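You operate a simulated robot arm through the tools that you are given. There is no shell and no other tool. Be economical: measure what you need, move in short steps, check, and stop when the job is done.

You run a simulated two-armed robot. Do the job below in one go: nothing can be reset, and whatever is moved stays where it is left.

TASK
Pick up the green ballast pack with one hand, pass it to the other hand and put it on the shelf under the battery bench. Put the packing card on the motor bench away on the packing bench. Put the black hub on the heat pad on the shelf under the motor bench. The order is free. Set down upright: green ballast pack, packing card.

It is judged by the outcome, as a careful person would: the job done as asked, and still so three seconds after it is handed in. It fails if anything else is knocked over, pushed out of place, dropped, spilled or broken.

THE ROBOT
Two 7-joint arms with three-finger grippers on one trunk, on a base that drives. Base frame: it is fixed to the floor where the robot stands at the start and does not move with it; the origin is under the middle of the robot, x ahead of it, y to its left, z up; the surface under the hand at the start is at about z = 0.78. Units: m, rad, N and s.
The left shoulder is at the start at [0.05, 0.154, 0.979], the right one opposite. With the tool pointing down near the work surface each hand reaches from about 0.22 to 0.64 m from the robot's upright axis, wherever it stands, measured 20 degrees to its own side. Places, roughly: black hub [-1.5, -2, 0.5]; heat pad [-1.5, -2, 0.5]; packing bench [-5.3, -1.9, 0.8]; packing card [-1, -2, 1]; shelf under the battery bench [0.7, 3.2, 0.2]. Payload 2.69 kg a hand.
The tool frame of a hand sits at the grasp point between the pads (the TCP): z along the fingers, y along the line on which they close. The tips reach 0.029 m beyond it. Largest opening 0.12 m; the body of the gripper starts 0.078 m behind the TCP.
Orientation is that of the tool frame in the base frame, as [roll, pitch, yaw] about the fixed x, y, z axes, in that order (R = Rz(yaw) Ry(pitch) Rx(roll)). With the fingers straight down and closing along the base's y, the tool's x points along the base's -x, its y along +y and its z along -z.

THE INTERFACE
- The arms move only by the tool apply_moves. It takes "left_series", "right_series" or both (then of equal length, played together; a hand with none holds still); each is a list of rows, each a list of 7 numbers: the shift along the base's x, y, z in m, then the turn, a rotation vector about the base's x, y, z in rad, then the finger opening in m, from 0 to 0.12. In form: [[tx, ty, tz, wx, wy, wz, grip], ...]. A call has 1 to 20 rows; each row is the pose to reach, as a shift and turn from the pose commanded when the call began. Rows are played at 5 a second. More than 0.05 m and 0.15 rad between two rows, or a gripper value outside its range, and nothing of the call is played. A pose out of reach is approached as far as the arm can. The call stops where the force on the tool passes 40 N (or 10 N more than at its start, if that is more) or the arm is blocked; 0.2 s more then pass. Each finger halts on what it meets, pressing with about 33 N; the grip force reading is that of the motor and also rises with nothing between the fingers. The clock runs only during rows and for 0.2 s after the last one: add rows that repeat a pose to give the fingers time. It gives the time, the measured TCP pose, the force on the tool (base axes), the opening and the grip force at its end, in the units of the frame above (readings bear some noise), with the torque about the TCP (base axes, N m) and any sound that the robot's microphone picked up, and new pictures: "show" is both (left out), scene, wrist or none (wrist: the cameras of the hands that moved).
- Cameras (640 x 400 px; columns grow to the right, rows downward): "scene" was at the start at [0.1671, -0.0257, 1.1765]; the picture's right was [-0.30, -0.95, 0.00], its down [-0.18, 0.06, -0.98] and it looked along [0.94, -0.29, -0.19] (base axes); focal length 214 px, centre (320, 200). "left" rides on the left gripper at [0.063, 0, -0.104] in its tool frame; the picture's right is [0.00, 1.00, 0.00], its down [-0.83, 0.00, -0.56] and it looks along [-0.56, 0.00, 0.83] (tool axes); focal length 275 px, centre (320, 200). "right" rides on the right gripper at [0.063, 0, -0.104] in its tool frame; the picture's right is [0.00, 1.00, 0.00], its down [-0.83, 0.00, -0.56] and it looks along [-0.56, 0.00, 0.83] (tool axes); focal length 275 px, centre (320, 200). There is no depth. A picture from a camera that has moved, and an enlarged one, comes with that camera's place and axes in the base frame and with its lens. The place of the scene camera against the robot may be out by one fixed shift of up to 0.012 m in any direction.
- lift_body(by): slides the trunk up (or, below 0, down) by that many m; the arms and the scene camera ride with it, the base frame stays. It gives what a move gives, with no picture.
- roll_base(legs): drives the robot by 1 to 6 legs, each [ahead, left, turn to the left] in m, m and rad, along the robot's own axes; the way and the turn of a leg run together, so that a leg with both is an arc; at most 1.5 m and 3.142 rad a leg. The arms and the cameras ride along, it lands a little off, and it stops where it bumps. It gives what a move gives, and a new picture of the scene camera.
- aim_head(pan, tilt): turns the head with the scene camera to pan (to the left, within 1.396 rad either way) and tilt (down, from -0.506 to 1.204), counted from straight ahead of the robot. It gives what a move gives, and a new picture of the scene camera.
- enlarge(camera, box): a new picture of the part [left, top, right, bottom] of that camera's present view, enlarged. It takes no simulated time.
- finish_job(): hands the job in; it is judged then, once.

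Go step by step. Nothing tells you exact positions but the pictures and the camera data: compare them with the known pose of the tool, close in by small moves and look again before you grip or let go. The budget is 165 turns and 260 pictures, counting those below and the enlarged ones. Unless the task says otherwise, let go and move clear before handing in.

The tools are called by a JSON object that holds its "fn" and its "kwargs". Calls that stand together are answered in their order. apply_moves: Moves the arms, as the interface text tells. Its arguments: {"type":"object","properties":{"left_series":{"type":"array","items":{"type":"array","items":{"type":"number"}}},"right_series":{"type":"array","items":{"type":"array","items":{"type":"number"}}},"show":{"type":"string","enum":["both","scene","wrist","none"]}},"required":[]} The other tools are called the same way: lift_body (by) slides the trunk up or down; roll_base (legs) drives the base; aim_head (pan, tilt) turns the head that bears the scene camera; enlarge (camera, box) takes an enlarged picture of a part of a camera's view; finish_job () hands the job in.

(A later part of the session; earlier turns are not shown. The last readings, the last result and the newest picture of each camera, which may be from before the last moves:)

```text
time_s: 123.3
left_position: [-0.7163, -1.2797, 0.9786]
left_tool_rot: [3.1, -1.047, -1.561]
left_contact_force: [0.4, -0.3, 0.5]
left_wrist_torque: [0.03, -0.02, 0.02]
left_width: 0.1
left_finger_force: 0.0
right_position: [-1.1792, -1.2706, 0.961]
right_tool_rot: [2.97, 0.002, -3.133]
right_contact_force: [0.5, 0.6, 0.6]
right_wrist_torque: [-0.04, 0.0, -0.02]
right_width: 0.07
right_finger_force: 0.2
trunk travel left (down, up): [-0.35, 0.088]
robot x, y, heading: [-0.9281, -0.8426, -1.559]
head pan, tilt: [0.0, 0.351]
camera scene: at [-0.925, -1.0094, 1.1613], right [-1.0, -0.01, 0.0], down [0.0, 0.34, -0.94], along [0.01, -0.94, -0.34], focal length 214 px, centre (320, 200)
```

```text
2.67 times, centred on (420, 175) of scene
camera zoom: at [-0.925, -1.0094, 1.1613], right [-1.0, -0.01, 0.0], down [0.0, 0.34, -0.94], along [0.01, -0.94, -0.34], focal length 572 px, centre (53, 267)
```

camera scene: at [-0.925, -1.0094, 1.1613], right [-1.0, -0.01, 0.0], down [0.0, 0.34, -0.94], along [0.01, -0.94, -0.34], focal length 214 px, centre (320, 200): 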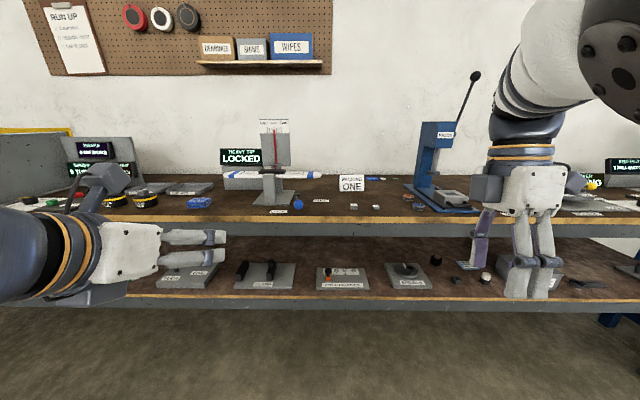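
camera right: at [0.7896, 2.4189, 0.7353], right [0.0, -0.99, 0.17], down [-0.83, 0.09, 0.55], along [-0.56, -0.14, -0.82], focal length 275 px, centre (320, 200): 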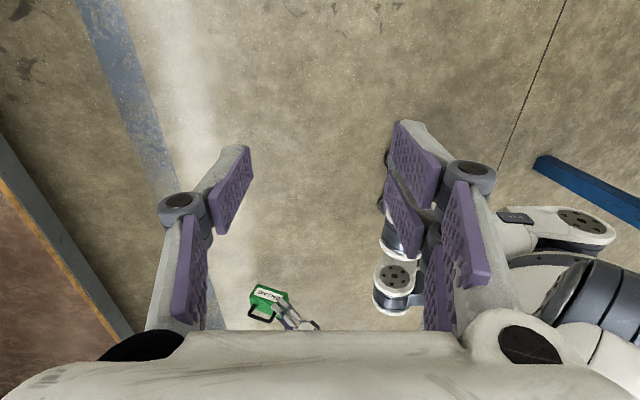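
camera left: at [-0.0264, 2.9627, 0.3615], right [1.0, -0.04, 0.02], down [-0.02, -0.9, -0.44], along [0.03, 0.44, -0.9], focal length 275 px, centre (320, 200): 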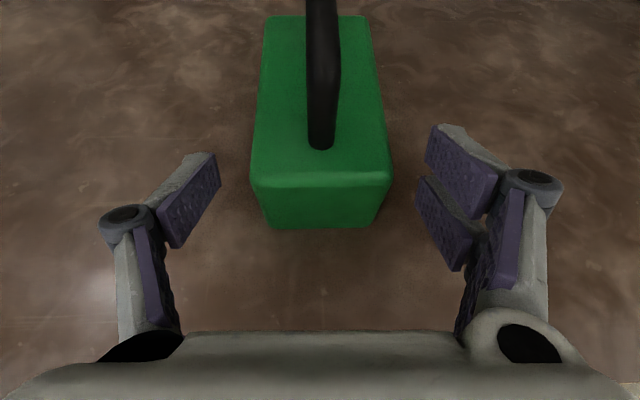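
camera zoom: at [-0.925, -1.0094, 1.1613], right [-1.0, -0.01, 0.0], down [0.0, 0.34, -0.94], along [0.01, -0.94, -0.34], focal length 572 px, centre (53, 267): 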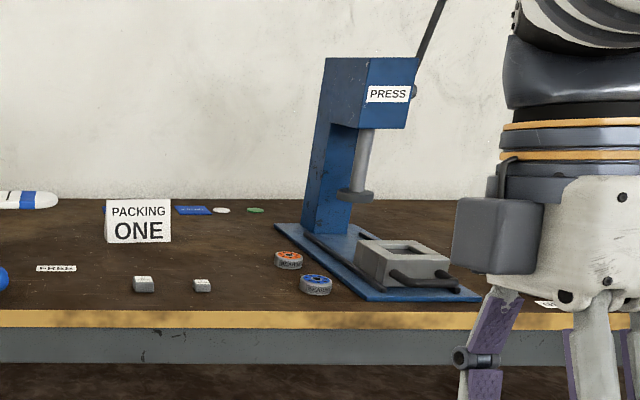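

I see the PACKING ONE tent card on the bench top. Next I look at the shelf for the hub and heat pad.

{"fn": "enlarge", "kwargs": {"camera": "scene", "box": [220, 220, 440, 320]}}

{"fn": "enlarge", "kwargs": {"camera": "scene", "box": [400, 170, 640, 320]}}

```text
2.91 times, centred on (330, 270) of scene
camera zoom: at [-0.925, -1.0094, 1.1613], right [-1.0, -0.01, 0.0], down [0.0, 0.34, -0.94], along [0.01, -0.94, -0.34], focal length 624 px, centre (291, -4)
```

zoom: 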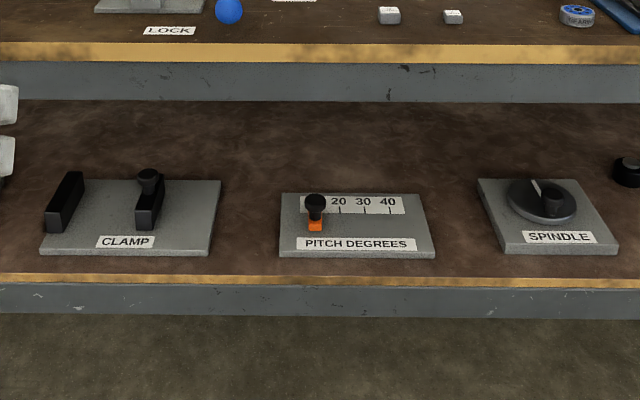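

```text
2.67 times, centred on (520, 245) of scene
camera zoom: at [-0.925, -1.0094, 1.1613], right [-1.0, -0.01, 0.0], down [0.0, 0.34, -0.94], along [0.01, -0.94, -0.34], focal length 572 px, centre (-213, 80)
```

zoom: 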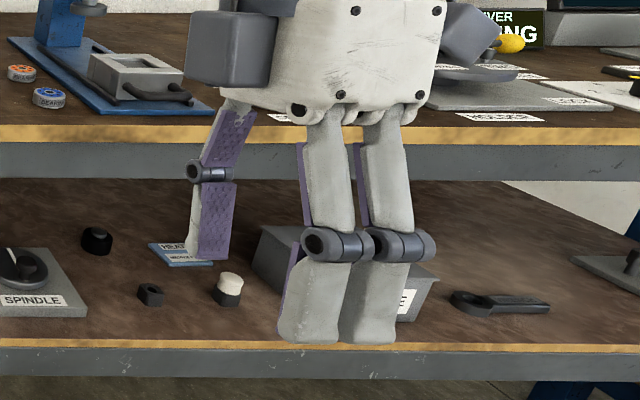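

The heat pad and several small black parts are on the shelf behind the right hand. I strafe right so they sit between my hands.

{"fn": "roll_base", "kwargs": {"legs": [[0, -0.45, 0]]}}

{"fn": "enlarge", "kwargs": {"camera": "scene", "box": [220, 200, 420, 325]}}

```text
time_s: 127.3
left_position: [-1.1672, -1.2862, 0.9784]
left_tool_rot: [3.1, -1.045, -1.564]
left_contact_force: [0.4, 0.3, -0.2]
left_wrist_torque: [0.01, 0.01, 0.0]
left_width: 0.0998
left_finger_force: 0.0
right_position: [-1.6311, -1.2737, 0.9618]
right_tool_rot: [2.969, 0.001, -3.139]
right_contact_force: [0.6, -1.5, -0.1]
right_wrist_torque: [-0.02, 0.01, 0.01]
right_width: 0.07
right_finger_force: 0.1
trunk travel left (down, up): [-0.35, 0.088]
robot x, y, heading: [-1.3775, -0.8465, -1.563]
head pan, tilt: [0.0, 0.351]
camera scene: at [-1.3755, -1.0142, 1.1613], right [-1.0, -0.01, 0.0], down [0.0, 0.34, -0.94], along [0.01, -0.94, -0.34], focal length 214 px, centre (320, 200)
```

scene: 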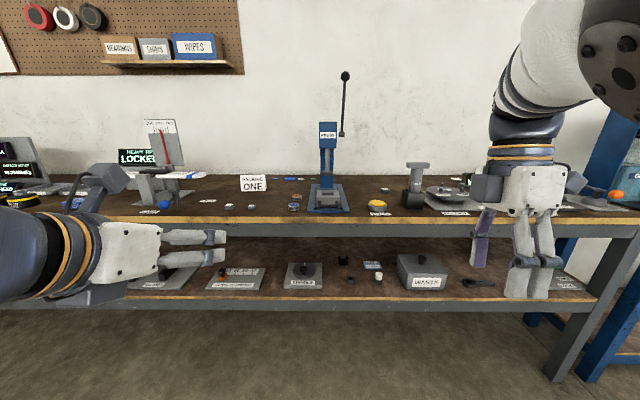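

```text
3.20 times, centred on (320, 262) of scene
camera zoom: at [-1.3755, -1.0142, 1.1613], right [-1.0, -0.01, 0.0], down [0.0, 0.34, -0.94], along [0.01, -0.94, -0.34], focal length 686 px, centre (320, 0)
```

zoom: 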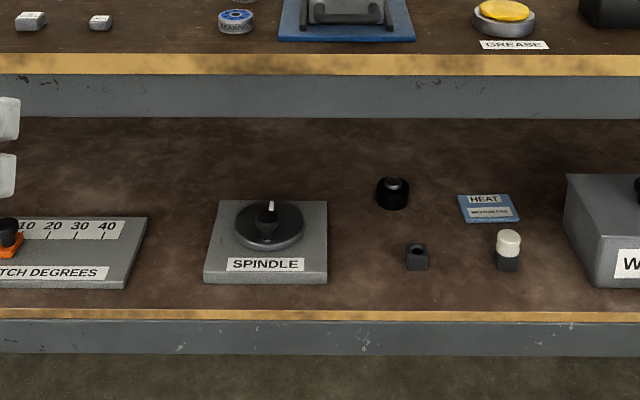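

The round black hub is at about [-1.48, -1.87] on the shelf (z≈0.53) and the empty blue heat pad at about [-1.62, -1.85]. I'll use the left hand, and first tuck the right hand out to the side so it clears the bench.

{"fn": "apply_moves", "kwargs": {"right_series": [[-0.02, 0.025, 0, 0, 0, -0.1, 0.05], [-0.04, 0.05, 0, 0, 0, -0.2, 0.05], [-0.06, 0.075, 0, 0, 0, -0.3, 0.05], [-0.08, 0.1, 0, 0, 0, -0.4, 0.05], [-0.1, 0.125, 0, 0, 0, -0.5, 0.05], [-0.12, 0.15, 0, 0, 0, -0.6, 0.05], [-0.14, 0.175, 0, 0, 0, -0.7, 0.05], [-0.16, 0.2, 0, 0, 0, -0.8, 0.05], [-0.18, 0.225, 0, 0, 0, -0.9, 0.05], [-0.2, 0.25, 0, 0, 0, -1.0, 0.05], [-0.22, 0.28, 0, 0, 0, -1.1, 0.05], [-0.22, 0.28, 0, 0, 0, -1.2, 0.05], [-0.22, 0.28, 0, 0, 0, -1.2, 0.05]], "show": "scene"}}

```text
time_s: 130.1
left_position: [-1.1676, -1.2855, 0.978]
left_tool_rot: [3.1, -1.047, -1.564]
left_contact_force: [0.1, 0.0, -0.1]
left_wrist_torque: [-0.02, 0.03, 0.02]
left_width: 0.1
left_finger_force: 0.0
right_position: [-1.8508, -0.9935, 0.9614]
right_tool_rot: [2.968, 0.001, 1.946]
right_contact_force: [0.1, -0.1, -1.0]
right_wrist_torque: [-0.01, -0.01, 0.0]
right_width: 0.0502
right_finger_force: 0.0
right hand out of reach, approached as far as the arm can: row 1, 2, 3, 4
trunk travel left (down, up): [-0.35, 0.088]
robot x, y, heading: [-1.3798, -0.8451, -1.565]
head pan, tilt: [0.0, 0.351]
camera scene: at [-1.3754, -1.0141, 1.1613], right [-1.0, -0.01, 0.0], down [0.0, 0.34, -0.94], along [0.01, -0.94, -0.34], focal length 214 px, centre (320, 200)
```

scene: 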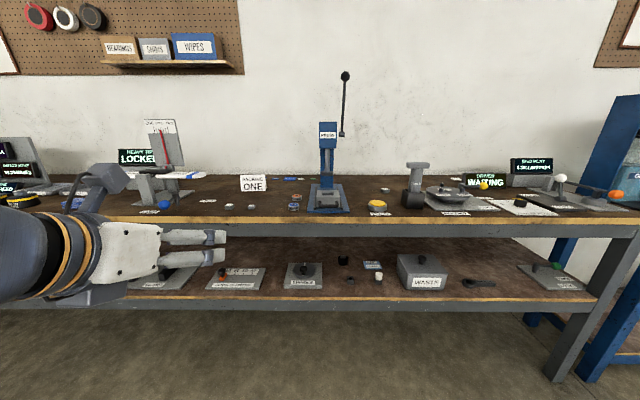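

The right hand is tucked. I strafe so the left hand lines up with the hub, and lower the trunk.

{"fn": "roll_base", "kwargs": {"legs": [[0, -0.43, 0]]}}

{"fn": "lift_body", "kwargs": {"by": -0.25}}

{"fn": "aim_head", "kwargs": {"pan": 0.3, "tilt": 0.3}}

```text
time_s: 133.9
left_position: [-1.5968, -1.2907, 0.9793]
left_tool_rot: [3.099, -1.045, -1.563]
left_contact_force: [0.2, -0.4, -0.1]
left_wrist_torque: [-0.02, -0.02, 0.0]
left_width: 0.0999
left_finger_force: 0.0
right_position: [-2.2818, -0.9979, 0.9612]
right_tool_rot: [2.967, 0.0, 1.947]
right_contact_force: [-0.6, 0.8, -0.7]
right_wrist_torque: [-0.05, 0.0, 0.0]
right_width: 0.0499
right_finger_force: 0.1
trunk travel left (down, up): [-0.35, 0.088]
robot x, y, heading: [-1.8097, -0.8482, -1.563]
head pan, tilt: [0.0, 0.351]
camera scene: at [-1.8052, -1.0179, 1.1613], right [-1.0, -0.01, 0.0], down [0.0, 0.34, -0.94], along [0.01, -0.94, -0.34], focal length 214 px, centre (320, 200)
```

scene: 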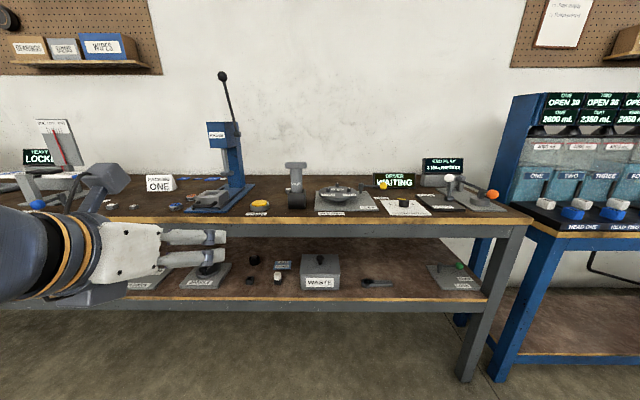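

```text
time_s: 136.5
left_position: [-1.5966, -1.3269, 0.6081]
left_tool_rot: [3.099, -0.74, -1.564]
left_contact_force: [-0.2, -0.4, -0.4]
left_wrist_torque: [0.0, -0.02, 0.01]
left_width: 0.0997
left_finger_force: 0.0
right_position: [-2.282, -0.9964, 0.7112]
right_tool_rot: [2.969, 0.001, 1.946]
right_contact_force: [-0.4, 0.3, 0.6]
right_wrist_torque: [-0.01, -0.01, -0.05]
right_width: 0.05
right_finger_force: 0.1
trunk travel left (down, up): [-0.1, 0.338]
robot x, y, heading: [-1.8126, -0.8506, -1.564]
head pan, tilt: [0.0, 0.351]
```

```text
time_s: 137.3
left_position: [-1.5957, -1.3263, 0.606]
left_tool_rot: [3.101, -0.738, -1.564]
left_contact_force: [0.4, -0.1, 0.3]
left_wrist_torque: [0.04, 0.0, -0.01]
left_width: 0.0999
left_finger_force: 0.0
right_position: [-2.2807, -0.9963, 0.711]
right_tool_rot: [2.969, 0.003, 1.945]
right_contact_force: [-0.7, 0.1, -0.1]
right_wrist_torque: [0.0, -0.02, 0.04]
right_width: 0.0501
right_finger_force: 0.0
trunk travel left (down, up): [-0.1, 0.338]
robot x, y, heading: [-1.8046, -0.8532, -1.561]
head pan, tilt: [0.3, 0.3]
camera scene: at [-1.7769, -1.0922, 0.8984], right [-0.95, -0.3, 0.0], down [-0.09, 0.28, -0.96], along [0.29, -0.91, -0.3], focal length 214 px, centre (320, 200)
```

scene: 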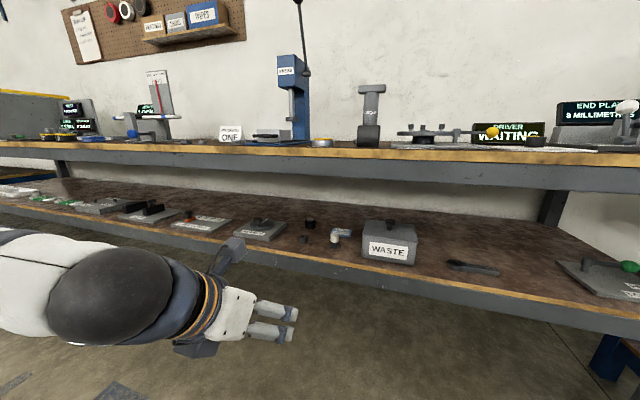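

The hub and pad are visible from here. I enlarge for a better fix.

{"fn": "enlarge", "kwargs": {"camera": "scene", "box": [220, 190, 420, 315]}}

```text
3.20 times, centred on (320, 252) of scene
camera zoom: at [-1.7769, -1.0922, 0.8984], right [-0.95, -0.3, 0.0], down [-0.09, 0.28, -0.96], along [0.29, -0.91, -0.3], focal length 686 px, centre (320, 32)
```

zoom: 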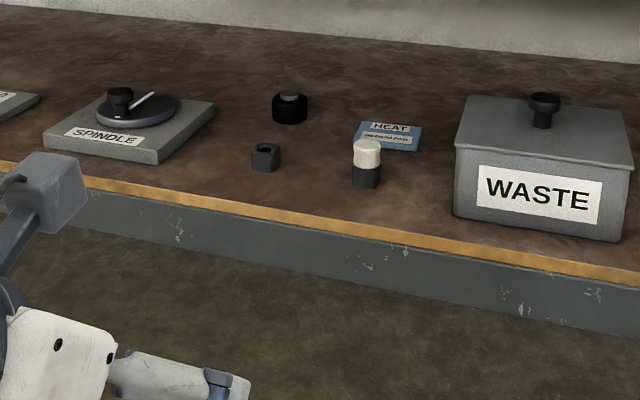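

Stereo gives the hub at ≈ [-1.476, -1.90, 0.52] and the pad at ≈ [-1.618, -1.877, 0.51]. The shelf is at z≈0.50, with its front edge at y≈-1.69 and the underside at 0.78. I line up laterally and set the tool about 35° down.

{"fn": "roll_base", "kwargs": {"legs": [[0, 0.08, -0.008]]}}

{"fn": "apply_moves", "kwargs": {"left_series": [[0.02, 0, 0, -0.11, 0, 0, 0.08], [0.04, 0, -0.005, -0.222, 0, 0, 0.08], [0.04, 0, -0.005, -0.222, 0, 0, 0.08]], "show": "wrist"}}

```text
time_s: 138.6
left_position: [-1.5202, -1.3272, 0.6065]
left_tool_rot: [3.099, -0.741, -1.57]
left_contact_force: [0.8, 0.6, 1.0]
left_wrist_torque: [0.02, 0.01, -0.02]
left_width: 0.1001
left_finger_force: 0.0
right_position: [-2.2018, -0.9926, 0.7106]
right_tool_rot: [2.968, 0.001, 1.937]
right_contact_force: [-0.1, -0.1, 0.6]
right_wrist_torque: [-0.03, 0.01, 0.01]
right_width: 0.0499
right_finger_force: 0.0
trunk travel left (down, up): [-0.1, 0.338]
robot x, y, heading: [-1.7264, -0.8486, -1.569]
head pan, tilt: [0.3, 0.3]
camera scene: at [-1.6992, -1.092, 0.8984], right [-0.95, -0.3, 0.0], down [-0.09, 0.28, -0.96], along [0.28, -0.91, -0.3], focal length 214 px, centre (320, 200)
```

scene: 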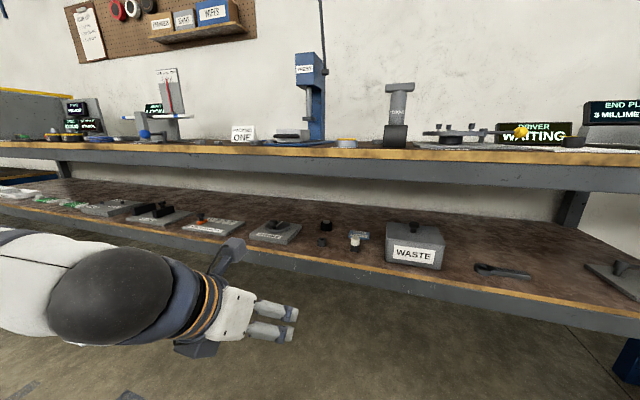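

```text
time_s: 139.4
left_position: [-1.4735, -1.3603, 0.6033]
left_tool_rot: [3.1, -0.961, -1.57]
left_contact_force: [-0.4, -1.4, 0.2]
left_wrist_torque: [-0.02, 0.0, -0.01]
left_width: 0.0801
left_finger_force: 0.0
left hand out of reach, approached as far as the arm can: row 1, 2, 3
right_position: [-2.2031, -0.9926, 0.7111]
right_tool_rot: [2.97, 0.001, 1.937]
right_contact_force: [0.7, 0.3, 0.2]
right_wrist_torque: [0.0, 0.0, 0.04]
right_width: 0.05
right_finger_force: 0.0
trunk travel left (down, up): [-0.1, 0.338]
robot x, y, heading: [-1.7263, -0.8509, -1.566]
head pan, tilt: [0.3, 0.3]
camera left: at [-1.469, -1.3107, 0.7145], right [-1.0, 0.04, 0.02], down [0.03, 0.93, -0.36], along [-0.03, -0.36, -0.93], focal length 275 px, centre (320, 200)
```

left: 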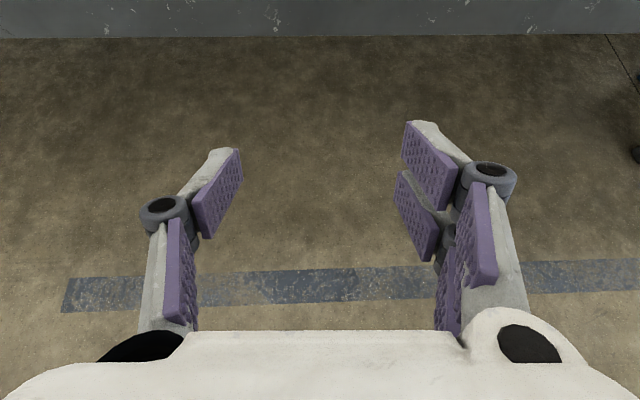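

Aligned at x≈-1.474. I drive in 0.38 m and check with the wrist camera.

{"fn": "roll_base", "kwargs": {"legs": [[0.38, 0, 0]]}}

{"fn": "enlarge", "kwargs": {"camera": "left", "box": [0, 0, 640, 400]}}

```text
time_s: 141.8
left_position: [-1.4757, -1.7435, 0.6039]
left_tool_rot: [3.099, -0.963, -1.572]
left_contact_force: [-0.9, 0.1, 0.0]
left_wrist_torque: [-0.01, -0.03, 0.02]
left_width: 0.08
left_finger_force: 0.1
right_position: [-2.2039, -1.3747, 0.7107]
right_tool_rot: [2.969, 0.001, 1.935]
right_contact_force: [0.8, -0.4, -0.3]
right_wrist_torque: [-0.01, 0.03, 0.01]
right_width: 0.0502
right_finger_force: 0.0
trunk travel left (down, up): [-0.1, 0.338]
robot x, y, heading: [-1.7257, -1.2331, -1.573]
head pan, tilt: [0.3, 0.3]
camera scene: at [-1.6997, -1.4749, 0.8984], right [-0.96, -0.29, 0.0], down [-0.09, 0.28, -0.96], along [0.28, -0.91, -0.3], focal length 214 px, centre (320, 200)
```

scene: 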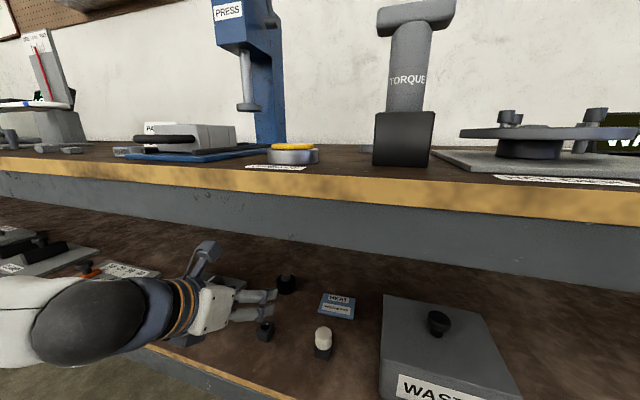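

```text
1.00 times, centred on (320, 200) of left (not enlarged: the box is as wide or as high as the picture)
camera zoom: at [-1.4703, -1.6941, 0.7147], right [-1.0, 0.04, 0.02], down [0.03, 0.93, -0.36], along [-0.03, -0.36, -0.93], focal length 275 px, centre (320, 200)
```

zoom: 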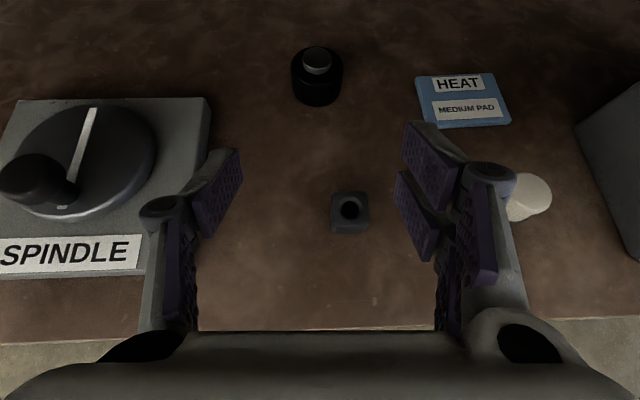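

The wrist view confirms the hub at [-1.478, -1.89] and the pad at [-1.618, -1.875]. I drive 0.1 m closer, then lower over the hub.

{"fn": "roll_base", "kwargs": {"legs": [[0.1, 0, 0]]}}

{"fn": "apply_moves", "kwargs": {"left_series": [[0, -0.02, -0.005, 0, 0, 0, 0.08], [0, -0.03, -0.02, 0, 0, 0, 0.08], [0, -0.03, -0.02, 0, 0, 0, 0.08]], "show": "wrist"}}

```text
time_s: 143.0
left_position: [-1.4752, -1.8406, 0.6082]
left_tool_rot: [3.096, -0.969, -1.572]
left_contact_force: [-0.1, -0.5, -0.3]
left_wrist_torque: [0.02, 0.01, 0.01]
left_width: 0.0799
left_finger_force: 0.1
right_position: [-2.2024, -1.4709, 0.7127]
right_tool_rot: [2.976, 0.018, 1.935]
right_contact_force: [0.8, 0.4, 0.5]
right_wrist_torque: [0.01, -0.03, -0.03]
right_width: 0.0501
right_finger_force: 0.1
trunk travel left (down, up): [-0.1, 0.338]
robot x, y, heading: [-1.7285, -1.334, -1.571]
head pan, tilt: [0.3, 0.3]
camera scene: at [-1.6996, -1.5699, 0.9012], right [-0.96, -0.29, 0.0], down [-0.09, 0.28, -0.96], along [0.28, -0.92, -0.29], focal length 214 px, centre (320, 200)
```

scene: 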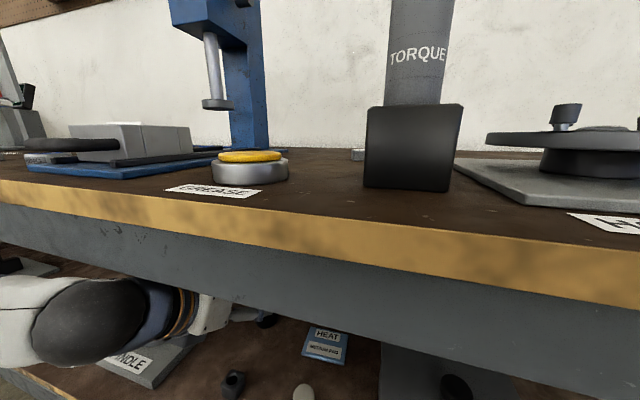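

```text
time_s: 143.8
left_position: [-1.4749, -1.8709, 0.5866]
left_tool_rot: [3.096, -0.969, -1.57]
left_contact_force: [-1.1, 0.5, -1.2]
left_wrist_torque: [-0.01, 0.01, 0.0]
left_width: 0.08
left_finger_force: 0.0
right_position: [-2.203, -1.4719, 0.713]
right_tool_rot: [2.978, 0.022, 1.931]
right_contact_force: [-0.2, 0.2, 1.0]
right_wrist_torque: [0.01, -0.03, 0.0]
right_width: 0.0501
right_finger_force: 0.1
trunk travel left (down, up): [-0.1, 0.338]
robot x, y, heading: [-1.729, -1.3339, -1.575]
head pan, tilt: [0.3, 0.3]
camera left: at [-1.4702, -1.8215, 0.6969], right [-1.0, 0.04, 0.02], down [0.03, 0.93, -0.37], along [-0.04, -0.37, -0.93], focal length 275 px, centre (320, 200)
```

left: 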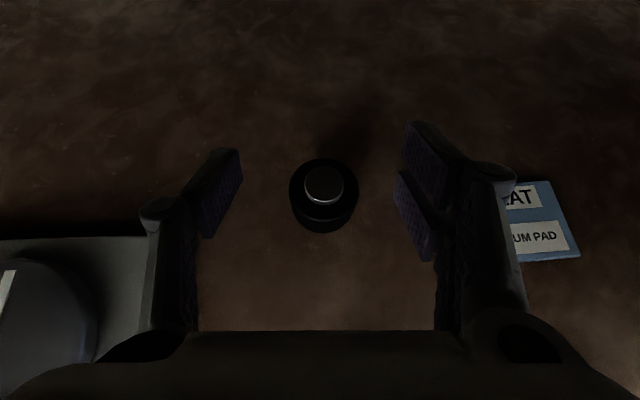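

The hub is centred, but the robot seems to have tilted slightly, so something may be touching the bench. I back off 3 cm to check.

{"fn": "roll_base", "kwargs": {"legs": [[-0.03, 0, 0]]}}

{"fn": "aim_head", "kwargs": {"pan": 0.7, "tilt": 0.6}}

```text
time_s: 144.6
left_position: [-1.4755, -1.8447, 0.5841]
left_tool_rot: [3.1, -0.961, -1.574]
left_contact_force: [-0.4, -0.4, 0.6]
left_wrist_torque: [0.0, 0.0, 0.01]
left_width: 0.08
left_finger_force: 0.1
right_position: [-2.2035, -1.4448, 0.7106]
right_tool_rot: [2.972, 0.012, 1.934]
right_contact_force: [-0.4, -0.7, -0.1]
right_wrist_torque: [0.02, -0.02, 0.0]
right_width: 0.05
right_finger_force: 0.0
trunk travel left (down, up): [-0.1, 0.338]
robot x, y, heading: [-1.7285, -1.3063, -1.57]
head pan, tilt: [0.3, 0.3]
camera scene: at [-1.7005, -1.5459, 0.8982], right [-0.96, -0.29, 0.0], down [-0.09, 0.28, -0.96], along [0.28, -0.91, -0.3], focal length 214 px, centre (320, 200)
```

scene: 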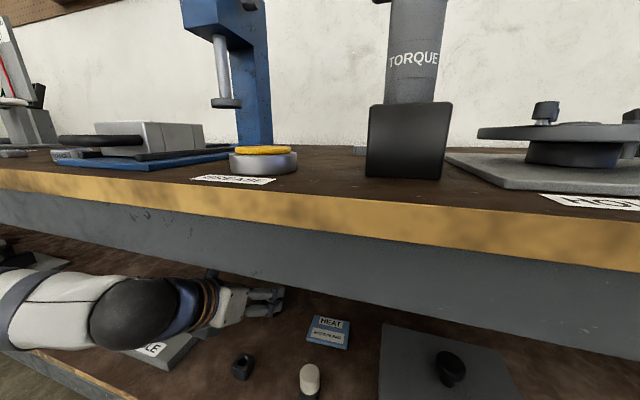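

```text
time_s: 145.5
left_position: [-1.4763, -1.8449, 0.5832]
left_tool_rot: [3.1, -0.962, -1.574]
left_contact_force: [0.1, 0.4, -0.1]
left_wrist_torque: [0.0, 0.01, -0.05]
left_width: 0.0803
left_finger_force: 0.1
right_position: [-2.2035, -1.445, 0.7114]
right_tool_rot: [2.973, 0.014, 1.935]
right_contact_force: [0.2, -0.2, -0.8]
right_wrist_torque: [-0.03, -0.01, -0.04]
right_width: 0.0501
right_finger_force: 0.1
trunk travel left (down, up): [-0.1, 0.338]
robot x, y, heading: [-1.7262, -1.3018, -1.575]
head pan, tilt: [0.7, 0.6]
camera scene: at [-1.6711, -1.5244, 0.871], right [-0.77, -0.64, 0.0], down [-0.36, 0.43, -0.83], along [0.53, -0.63, -0.56], focal length 214 px, centre (320, 200)
```

scene: 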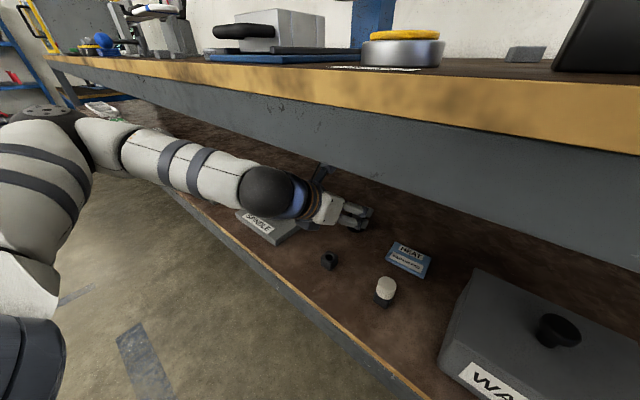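

No tilt now. I go down to the hub with the arm in small steps.

{"fn": "apply_moves", "kwargs": {"left_series": [[-0.002, -0.015, -0.005, 0, 0, 0, 0.08], [-0.002, -0.033, -0.012, 0, 0, 0, 0.08], [-0.002, -0.037, -0.025, 0, 0, 0, 0.08], [-0.002, -0.038, -0.036, 0, 0, 0, 0.08], [-0.002, -0.038, -0.036, 0, 0, 0, 0.08]], "show": "wrist"}}

```text
time_s: 146.7
left_position: [-1.4787, -1.8847, 0.5471]
left_tool_rot: [3.101, -0.961, -1.575]
left_contact_force: [0.8, 0.1, -0.4]
left_wrist_torque: [0.0, -0.02, -0.01]
left_width: 0.0799
left_finger_force: 0.1
right_position: [-2.2046, -1.4454, 0.711]
right_tool_rot: [2.97, 0.012, 1.935]
right_contact_force: [0.9, -0.1, -0.5]
right_wrist_torque: [0.01, 0.0, 0.05]
right_width: 0.0502
right_finger_force: 0.1
trunk travel left (down, up): [-0.1, 0.338]
robot x, y, heading: [-1.7265, -1.3028, -1.571]
head pan, tilt: [0.7, 0.6]
camera left: at [-1.4732, -1.8335, 0.6584], right [-1.0, 0.04, 0.02], down [0.03, 0.93, -0.36], along [-0.03, -0.36, -0.93], focal length 275 px, centre (320, 200)
```

left: 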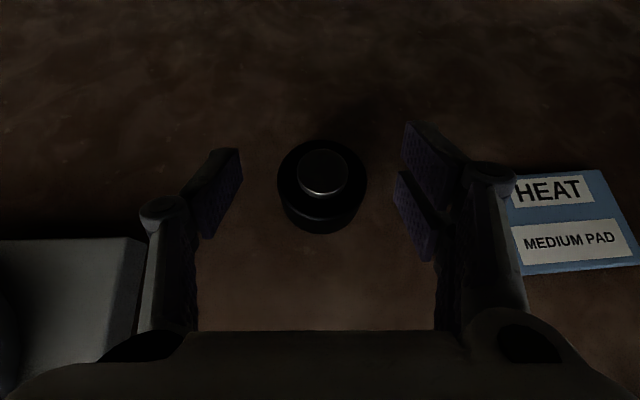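

The hub sits between the pads, so I close on it and lift slightly.

{"fn": "apply_moves", "kwargs": {"left_series": [[0, 0, 0, 0, 0, 0, 0.05], [0, 0, 0, 0, 0, 0, 0.02], [0, 0, 0, 0, 0, 0, 0.02], [0, 0, 0, 0, 0, 0, 0.02], [0, 0, 0.01, 0, 0, 0, 0.02], [0, 0, 0.02, 0, 0, 0, 0.02]], "show": "wrist"}}

```text
time_s: 148.1
left_position: [-1.4773, -1.8817, 0.5679]
left_tool_rot: [3.099, -0.962, -1.573]
left_contact_force: [-0.5, 0.6, -1.4]
left_wrist_torque: [0.0, -0.03, -0.01]
left_width: 0.0468
left_finger_force: 33.1
right_position: [-2.203, -1.4463, 0.7118]
right_tool_rot: [2.972, 0.011, 1.935]
right_contact_force: [0.0, 0.0, -1.0]
right_wrist_torque: [0.03, 0.0, 0.02]
right_width: 0.05
right_finger_force: 0.0
trunk travel left (down, up): [-0.1, 0.338]
robot x, y, heading: [-1.7308, -1.3029, -1.572]
head pan, tilt: [0.7, 0.6]
camera left: at [-1.4724, -1.8335, 0.6791], right [-1.0, 0.04, 0.02], down [0.03, 0.93, -0.36], along [-0.03, -0.36, -0.93], focal length 275 px, centre (320, 200)
```

left: 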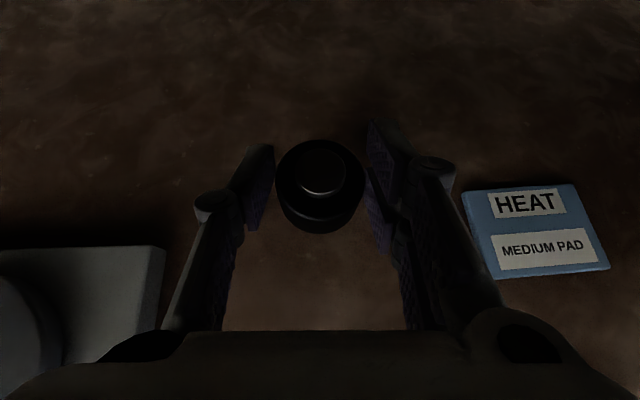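

The hub is held (0.047 wide). I move it over the pad.

{"fn": "apply_moves", "kwargs": {"left_series": [[0, 0, 0.01, 0, 0, 0, 0.02], [-0.035, 0.004, 0.015, 0, 0, 0, 0.02], [-0.07, 0.008, 0.015, 0, 0, 0, 0.02], [-0.105, 0.012, 0.015, 0, 0, 0, 0.02], [-0.1375, 0.015, 0.015, 0, 0, 0, 0.02], [-0.1375, 0.015, 0.015, 0, 0, 0, 0.02]], "show": "both"}}

```text
time_s: 149.7
left_position: [-1.5409, -1.847, 0.5836]
left_tool_rot: [3.078, -0.963, -1.425]
left_contact_force: [-0.2, 0.3, -1.1]
left_wrist_torque: [0.0, 0.01, 0.01]
left_width: 0.0467
left_finger_force: 32.8
right_position: [-2.1814, -1.4877, 0.7149]
right_tool_rot: [2.981, 0.016, 2.038]
right_contact_force: [0.7, -0.2, 0.3]
right_wrist_torque: [-0.02, 0.06, 0.03]
right_width: 0.0502
right_finger_force: 0.0
trunk travel left (down, up): [-0.1, 0.338]
robot x, y, heading: [-1.729, -1.3001, -1.472]
head pan, tilt: [0.7, 0.6]
stopped in row 6 (left hand): the arm was blocked; the commanded pose is now the measured one
camera scene: at [-1.6427, -1.5086, 0.8725], right [-0.69, -0.72, 0.01], down [-0.41, 0.39, -0.83], along [0.59, -0.58, -0.56], focal length 214 px, centre (320, 200)
camera left: at [-1.5411, -1.7969, 0.6953], right [-1.0, -0.09, 0.03], down [-0.1, 0.93, -0.37], along [0.0, -0.37, -0.93], focal length 275 px, centre (320, 200)
```

scene: 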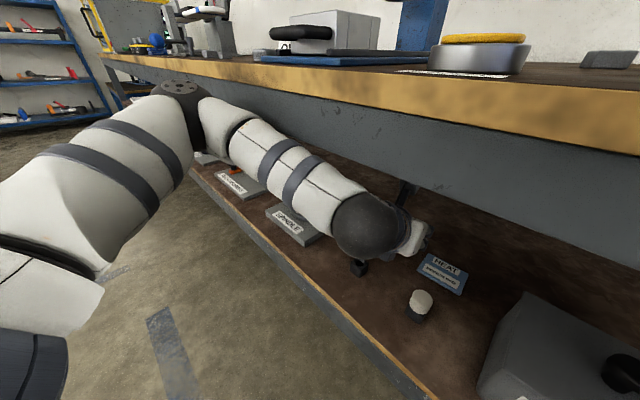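
left: 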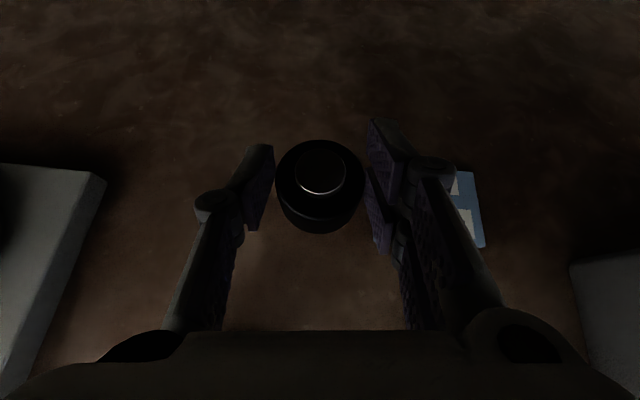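

The left elbow pressed against the bench rail and yawed the base by 0.1 rad. I bring the arm back to relieve it, then use the base for the sideways travel instead.

{"fn": "apply_moves", "kwargs": {"left_series": [[0.02, -0.003, 0, 0, 0, 0, 0.02], [0.04, -0.006, 0, 0, 0, 0, 0.02], [0.06, -0.01, 0, 0, 0, 0, 0.02], [0.075, -0.012, 0, 0, 0, 0, 0.02], [0.075, -0.012, 0, 0, 0, 0, 0.02]], "show": "scene"}}

```text
time_s: 150.9
left_position: [-1.4774, -1.864, 0.5845]
left_tool_rot: [3.093, -0.965, -1.449]
left_contact_force: [0.2, -0.6, -1.1]
left_wrist_torque: [0.05, 0.02, 0.01]
left_width: 0.0472
left_finger_force: 32.9
right_position: [-2.1888, -1.4873, 0.7122]
right_tool_rot: [2.973, 0.02, 2.03]
right_contact_force: [-0.3, -1.1, -0.1]
right_wrist_torque: [0.01, 0.02, 0.01]
right_width: 0.05
right_finger_force: 0.0
trunk travel left (down, up): [-0.1, 0.338]
robot x, y, heading: [-1.7286, -1.3047, -1.469]
head pan, tilt: [0.7, 0.6]
camera scene: at [-1.6509, -1.5129, 0.8725], right [-0.7, -0.71, 0.0], down [-0.4, 0.39, -0.83], along [0.59, -0.58, -0.56], focal length 214 px, centre (320, 200)
```

scene: 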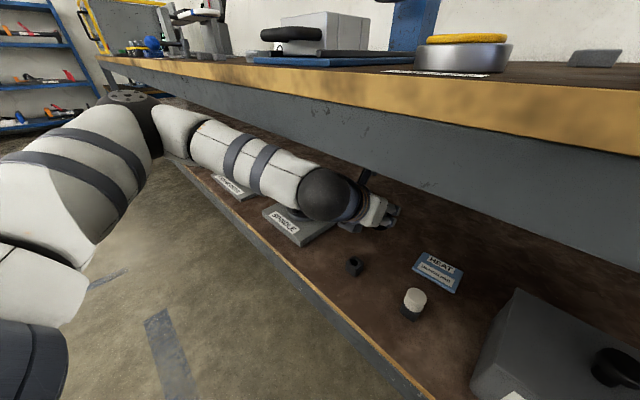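

It's free again. I slide the base right by 0.14 m, and slightly back, to carry the hub over the pad.

{"fn": "roll_base", "kwargs": {"legs": [[-0.015, -0.14, 0]]}}

{"fn": "enlarge", "kwargs": {"camera": "left", "box": [200, 80, 520, 280]}}

```text
time_s: 152.6
left_position: [-1.6169, -1.8604, 0.5835]
left_tool_rot: [3.085, -0.962, -1.442]
left_contact_force: [0.1, -0.4, -1.6]
left_wrist_torque: [0.01, 0.0, -0.02]
left_width: 0.0469
left_finger_force: 33.1
right_position: [-2.327, -1.4873, 0.7131]
right_tool_rot: [2.975, 0.015, 2.031]
right_contact_force: [0.9, 1.2, 0.3]
right_wrist_torque: [0.03, 0.0, 0.01]
right_width: 0.0499
right_finger_force: 0.0
trunk travel left (down, up): [-0.1, 0.338]
robot x, y, heading: [-1.8704, -1.3008, -1.479]
head pan, tilt: [0.7, 0.6]
camera scene: at [-1.7898, -1.5124, 0.8718], right [-0.7, -0.71, 0.0], down [-0.41, 0.39, -0.83], along [0.59, -0.58, -0.56], focal length 214 px, centre (320, 200)
```

scene: 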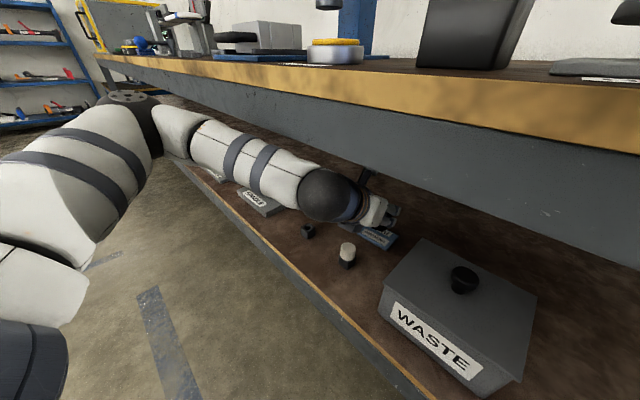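

```text
2.00 times, centred on (360, 180) of left
camera zoom: at [-1.6177, -1.8128, 0.6937], right [-1.0, -0.08, 0.03], down [-0.08, 0.93, -0.36], along [0.0, -0.37, -0.93], focal length 551 px, centre (240, 240)
```

zoom: 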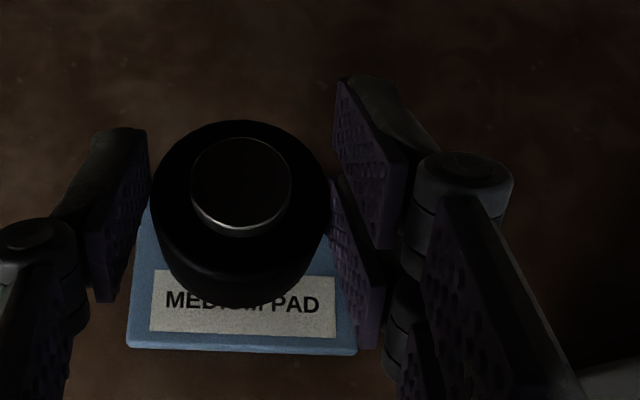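

The hub is over the pad. I lower it in small steps until it touches.

{"fn": "apply_moves", "kwargs": {"left_series": [[0, -0.003, -0.01, 0, 0, 0, 0.02], [0, -0.005, -0.018, 0, 0, 0, 0.02], [0, -0.005, -0.022, 0, 0, 0, 0.02], [0, -0.005, -0.025, 0, 0, 0, 0.02], [0, -0.005, -0.028, 0, 0, 0, 0.02], [0, -0.005, -0.028, 0, 0, 0, 0.02]], "show": "wrist"}}

```text
time_s: 154.0
left_position: [-1.618, -1.8669, 0.5553]
left_tool_rot: [3.087, -0.963, -1.442]
left_contact_force: [0.3, 0.6, -0.6]
left_wrist_torque: [0.0, -0.03, 0.03]
left_width: 0.047
left_finger_force: 32.6
right_position: [-2.3287, -1.485, 0.7133]
right_tool_rot: [2.975, 0.016, 2.029]
right_contact_force: [-0.5, -0.2, -0.5]
right_wrist_torque: [-0.01, -0.03, -0.01]
right_width: 0.0499
right_finger_force: 0.1
trunk travel left (down, up): [-0.1, 0.338]
robot x, y, heading: [-1.873, -1.2993, -1.47]
head pan, tilt: [0.7, 0.6]
camera left: at [-1.6177, -1.8178, 0.6656], right [-1.0, -0.08, 0.03], down [-0.08, 0.93, -0.37], along [0.0, -0.37, -0.93], focal length 275 px, centre (320, 200)
```

left: 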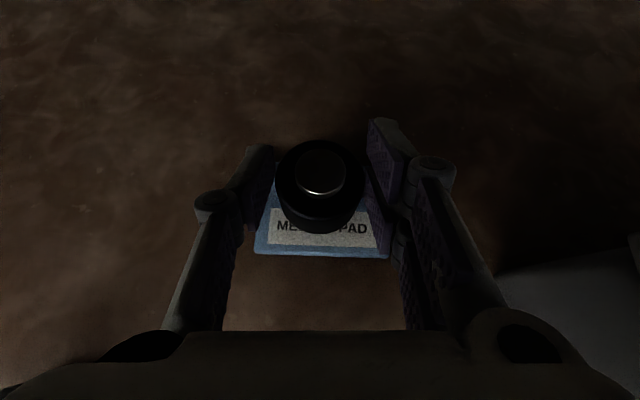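

No contact yet, so I keep lowering.

{"fn": "apply_moves", "kwargs": {"left_series": [[0, 0, -0.002, 0, 0, 0, 0.02], [0, 0, -0.004, 0, 0, 0, 0.02], [0, 0, -0.004, 0, 0, 0, 0.02]], "show": "none"}}

{"fn": "apply_moves", "kwargs": {"left_series": [[0, 0, -0.002, 0, 0, 0, 0.02], [0, 0, -0.003, 0, 0, 0, 0.02], [0, 0, -0.003, 0, 0, 0, 0.02]], "show": "none"}}

```text
time_s: 154.8
left_position: [-1.6179, -1.8685, 0.5536]
left_tool_rot: [3.086, -0.968, -1.443]
left_contact_force: [-0.4, 1.1, 22.0]
left_wrist_torque: [-0.3, -0.01, 0.08]
left_width: 0.0466
left_finger_force: 33.2
right_position: [-2.3277, -1.4883, 0.7133]
right_tool_rot: [2.975, 0.016, 2.03]
right_contact_force: [0.0, -0.9, -1.1]
right_wrist_torque: [0.02, 0.01, -0.03]
right_width: 0.05
right_finger_force: 0.0
trunk travel left (down, up): [-0.1, 0.338]
robot x, y, heading: [-1.8718, -1.2963, -1.471]
head pan, tilt: [0.7, 0.6]
```

```text
time_s: 155.6
left_position: [-1.6181, -1.8688, 0.5501]
left_tool_rot: [3.087, -0.967, -1.444]
left_contact_force: [0.0, -8.1, 24.6]
left_wrist_torque: [-0.59, -0.03, -0.01]
left_width: 0.0467
left_finger_force: 32.8
right_position: [-2.3271, -1.4858, 0.7121]
right_tool_rot: [2.976, 0.016, 2.031]
right_contact_force: [-0.5, 0.2, 0.3]
right_wrist_torque: [-0.01, -0.01, -0.01]
right_width: 0.0497
right_finger_force: 0.1
trunk travel left (down, up): [-0.1, 0.338]
robot x, y, heading: [-1.87, -1.3035, -1.48]
head pan, tilt: [0.7, 0.6]
```

Contact is confirmed. I ease up 4 mm and open.

{"fn": "apply_moves", "kwargs": {"left_series": [[0, 0, 0.003, 0, 0, 0, 0.02], [0, 0, 0.004, 0, 0, 0, 0.05], [0, 0, 0.004, 0, 0, 0, 0.065], [0, 0, 0.004, 0, 0, 0, 0.072], [0, 0, 0.004, 0, 0, 0, 0.072]], "show": "wrist"}}

```text
time_s: 156.8
left_position: [-1.6182, -1.8677, 0.5504]
left_tool_rot: [3.087, -0.963, -1.445]
left_contact_force: [-0.3, 0.2, -0.8]
left_wrist_torque: [-0.02, 0.0, 0.02]
left_width: 0.072
left_finger_force: 0.0
right_position: [-2.3272, -1.4866, 0.7124]
right_tool_rot: [2.975, 0.016, 2.03]
right_contact_force: [-0.6, 0.7, 0.3]
right_wrist_torque: [0.03, -0.03, -0.01]
right_width: 0.0501
right_finger_force: 0.0
trunk travel left (down, up): [-0.1, 0.338]
robot x, y, heading: [-1.8739, -1.3042, -1.478]
head pan, tilt: [0.7, 0.6]
camera left: at [-1.6178, -1.8176, 0.6622], right [-1.0, -0.08, 0.03], down [-0.08, 0.93, -0.36], along [0.0, -0.37, -0.93], focal length 275 px, centre (320, 200)
```

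left: 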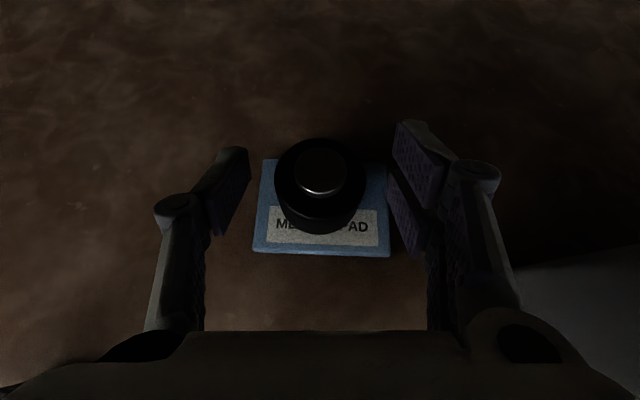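

The hub is standing on the heat pad. I raise the hand and back out of the shelf with the base.

{"fn": "apply_moves", "kwargs": {"left_series": [[0, 0, 0.015, 0, 0, 0, 0.072], [0, 0.005, 0.03, 0, 0, 0, 0.072], [0, 0.01, 0.045, 0, 0, 0, 0.072], [0, 0.01, 0.045, 0, 0, 0, 0.072]], "show": "none"}}

{"fn": "roll_base", "kwargs": {"legs": [[-0.5, 0.03, 0]]}}

{"fn": "aim_head", "kwargs": {"pan": 0.3, "tilt": 0.35}}

{"fn": "enlarge", "kwargs": {"camera": "scene", "box": [220, 180, 460, 330]}}

```text
time_s: 157.8
left_position: [-1.6185, -1.8567, 0.5959]
left_tool_rot: [3.086, -0.963, -1.443]
left_contact_force: [-0.4, 0.0, -0.6]
left_wrist_torque: [0.0, 0.01, 0.02]
left_width: 0.0721
left_finger_force: 0.1
right_position: [-2.3298, -1.4863, 0.7131]
right_tool_rot: [2.976, 0.017, 2.029]
right_contact_force: [-0.3, -0.3, 0.5]
right_wrist_torque: [0.04, 0.02, -0.02]
right_width: 0.0499
right_finger_force: 0.0
trunk travel left (down, up): [-0.1, 0.338]
robot x, y, heading: [-1.8713, -1.2981, -1.473]
head pan, tilt: [0.7, 0.6]
```

```text
time_s: 160.8
left_position: [-1.6355, -1.3582, 0.5955]
left_tool_rot: [3.093, -0.959, -1.445]
left_contact_force: [0.1, -0.8, 0.8]
left_wrist_torque: [-0.04, 0.01, -0.01]
left_width: 0.0723
left_finger_force: 0.1
right_position: [-2.3487, -0.9905, 0.7115]
right_tool_rot: [2.972, 0.011, 2.033]
right_contact_force: [0.0, -0.5, -0.6]
right_wrist_torque: [-0.01, -0.01, 0.01]
right_width: 0.0499
right_finger_force: 0.0
trunk travel left (down, up): [-0.1, 0.338]
robot x, y, heading: [-1.8899, -0.7999, -1.476]
head pan, tilt: [0.7, 0.6]
camera scene: at [-1.81, -1.0158, 0.8709], right [-0.7, -0.72, 0.0], down [-0.4, 0.39, -0.83], along [0.59, -0.58, -0.56], focal length 214 px, centre (320, 200)
```

scene: 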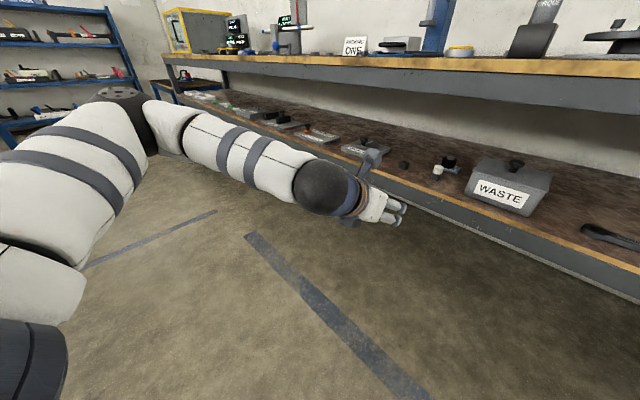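

```text
time_s: 161.6
left_position: [-1.6351, -1.3592, 0.5945]
left_tool_rot: [3.091, -0.96, -1.444]
left_contact_force: [0.1, 0.1, 0.6]
left_wrist_torque: [0.03, -0.01, 0.01]
left_width: 0.0718
left_finger_force: 0.1
right_position: [-2.3479, -0.9908, 0.7102]
right_tool_rot: [2.972, 0.015, 2.031]
right_contact_force: [-0.5, 0.5, 0.7]
right_wrist_torque: [0.04, 0.02, -0.02]
right_width: 0.0497
right_finger_force: 0.1
trunk travel left (down, up): [-0.1, 0.338]
robot x, y, heading: [-1.8868, -0.8016, -1.469]
head pan, tilt: [0.3, 0.351]
camera scene: at [-1.8371, -1.0399, 0.8937], right [-0.92, -0.39, 0.0], down [-0.13, 0.32, -0.94], along [0.37, -0.86, -0.34], focal length 214 px, centre (320, 200)
```

scene: 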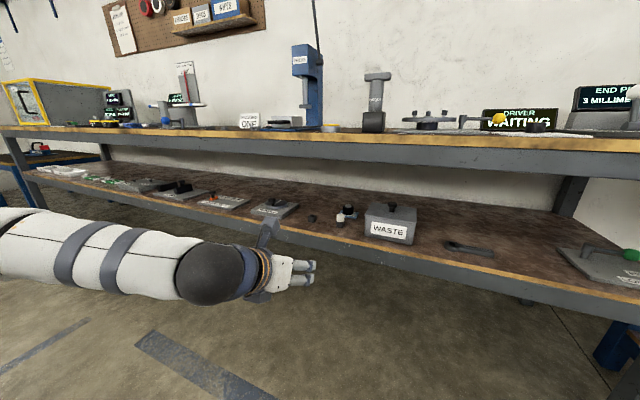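

```text
2.67 times, centred on (340, 255) of scene
camera zoom: at [-1.8371, -1.0399, 0.8937], right [-0.92, -0.39, 0.0], down [-0.13, 0.32, -0.94], along [0.37, -0.86, -0.34], focal length 572 px, centre (267, 53)
```

zoom: 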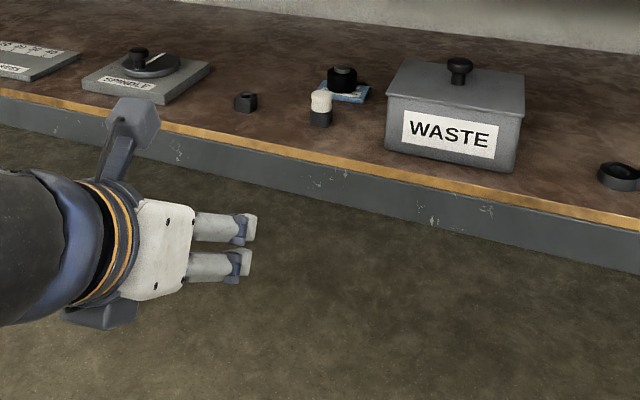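

The hub stands on the heat pad and nothing else moved. Next is the card: I raise the trunk, straighten the heading and move over to it.

{"fn": "lift_body", "kwargs": {"by": 0.25}}

{"fn": "roll_base", "kwargs": {"legs": [[0, 0, -0.1], [0, 1.0, 0]]}}

{"fn": "aim_head", "kwargs": {"pan": -0.2, "tilt": 0.4}}

```text
time_s: 164.2
left_position: [-1.6363, -1.359, 0.8433]
left_tool_rot: [3.091, -0.956, -1.445]
left_contact_force: [0.1, 0.2, 0.5]
left_wrist_torque: [-0.02, -0.03, -0.02]
left_width: 0.072
left_finger_force: 0.2
right_position: [-2.3475, -0.9909, 0.9606]
right_tool_rot: [2.972, 0.012, 2.032]
right_contact_force: [0.0, -0.4, 0.2]
right_wrist_torque: [-0.04, -0.02, 0.0]
right_width: 0.0499
right_finger_force: 0.0
trunk travel left (down, up): [-0.35, 0.088]
robot x, y, heading: [-1.8916, -0.8035, -1.475]
head pan, tilt: [0.3, 0.351]
```

```text
time_s: 172.7
left_position: [-0.699, -1.379, 0.8449]
left_tool_rot: [3.092, -0.957, -1.539]
left_contact_force: [0.8, 0.0, 0.4]
left_wrist_torque: [-0.02, 0.03, -0.03]
left_width: 0.0718
left_finger_force: 0.0
right_position: [-1.372, -0.9448, 0.9612]
right_tool_rot: [2.972, 0.015, 1.936]
right_contact_force: [0.4, 0.0, 0.4]
right_wrist_torque: [0.01, -0.01, 0.01]
right_width: 0.0498
right_finger_force: 0.2
trunk travel left (down, up): [-0.35, 0.088]
robot x, y, heading: [-0.8993, -0.798, -1.563]
head pan, tilt: [0.3, 0.351]
camera scene: at [-0.8697, -0.9643, 1.1613], right [-0.95, -0.3, 0.0], down [-0.1, 0.33, -0.94], along [0.28, -0.9, -0.34], focal length 214 px, centre (320, 200)
```

scene: 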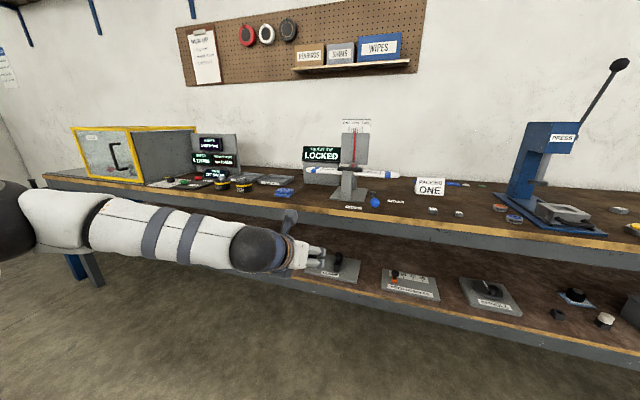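

```text
time_s: 173.6
left_position: [-0.6999, -1.3794, 0.8451]
left_tool_rot: [3.091, -0.96, -1.542]
left_contact_force: [0.7, 0.2, 0.6]
left_wrist_torque: [-0.02, -0.01, 0.02]
left_width: 0.072
left_finger_force: 0.1
right_position: [-1.3734, -0.9446, 0.9603]
right_tool_rot: [2.974, 0.012, 1.938]
right_contact_force: [0.7, -1.1, -0.1]
right_wrist_torque: [-0.05, 0.01, -0.01]
right_width: 0.0499
right_finger_force: 0.0
trunk travel left (down, up): [-0.35, 0.088]
robot x, y, heading: [-0.8984, -0.8012, -1.567]
head pan, tilt: [-0.201, 0.4]
camera scene: at [-0.9157, -0.9663, 1.1567], right [-0.98, 0.2, 0.0], down [0.08, 0.38, -0.92], along [-0.18, -0.9, -0.39], focal length 214 px, centre (320, 200)
```

scene: 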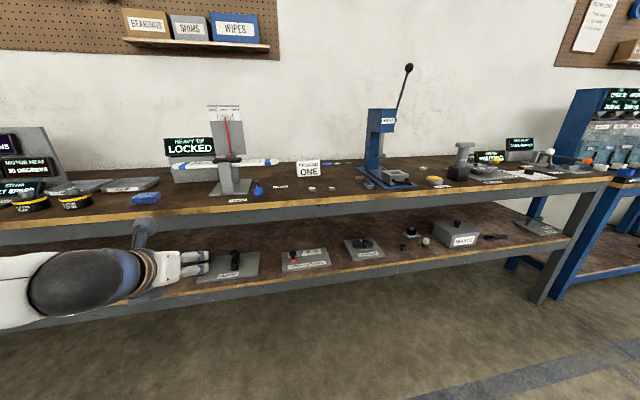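

{"fn": "enlarge", "kwargs": {"camera": "scene", "box": [250, 130, 370, 205]}}

```text
5.33 times, centred on (310, 168) of scene
camera zoom: at [-0.9157, -0.9663, 1.1567], right [-0.98, 0.2, 0.0], down [0.08, 0.38, -0.92], along [-0.18, -0.9, -0.39], focal length 1144 px, centre (373, 373)
```

zoom: 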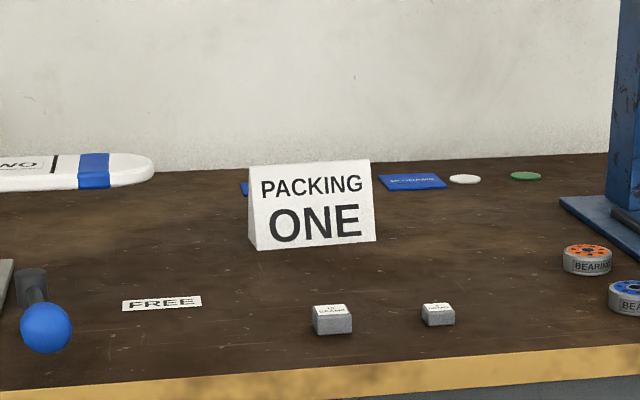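

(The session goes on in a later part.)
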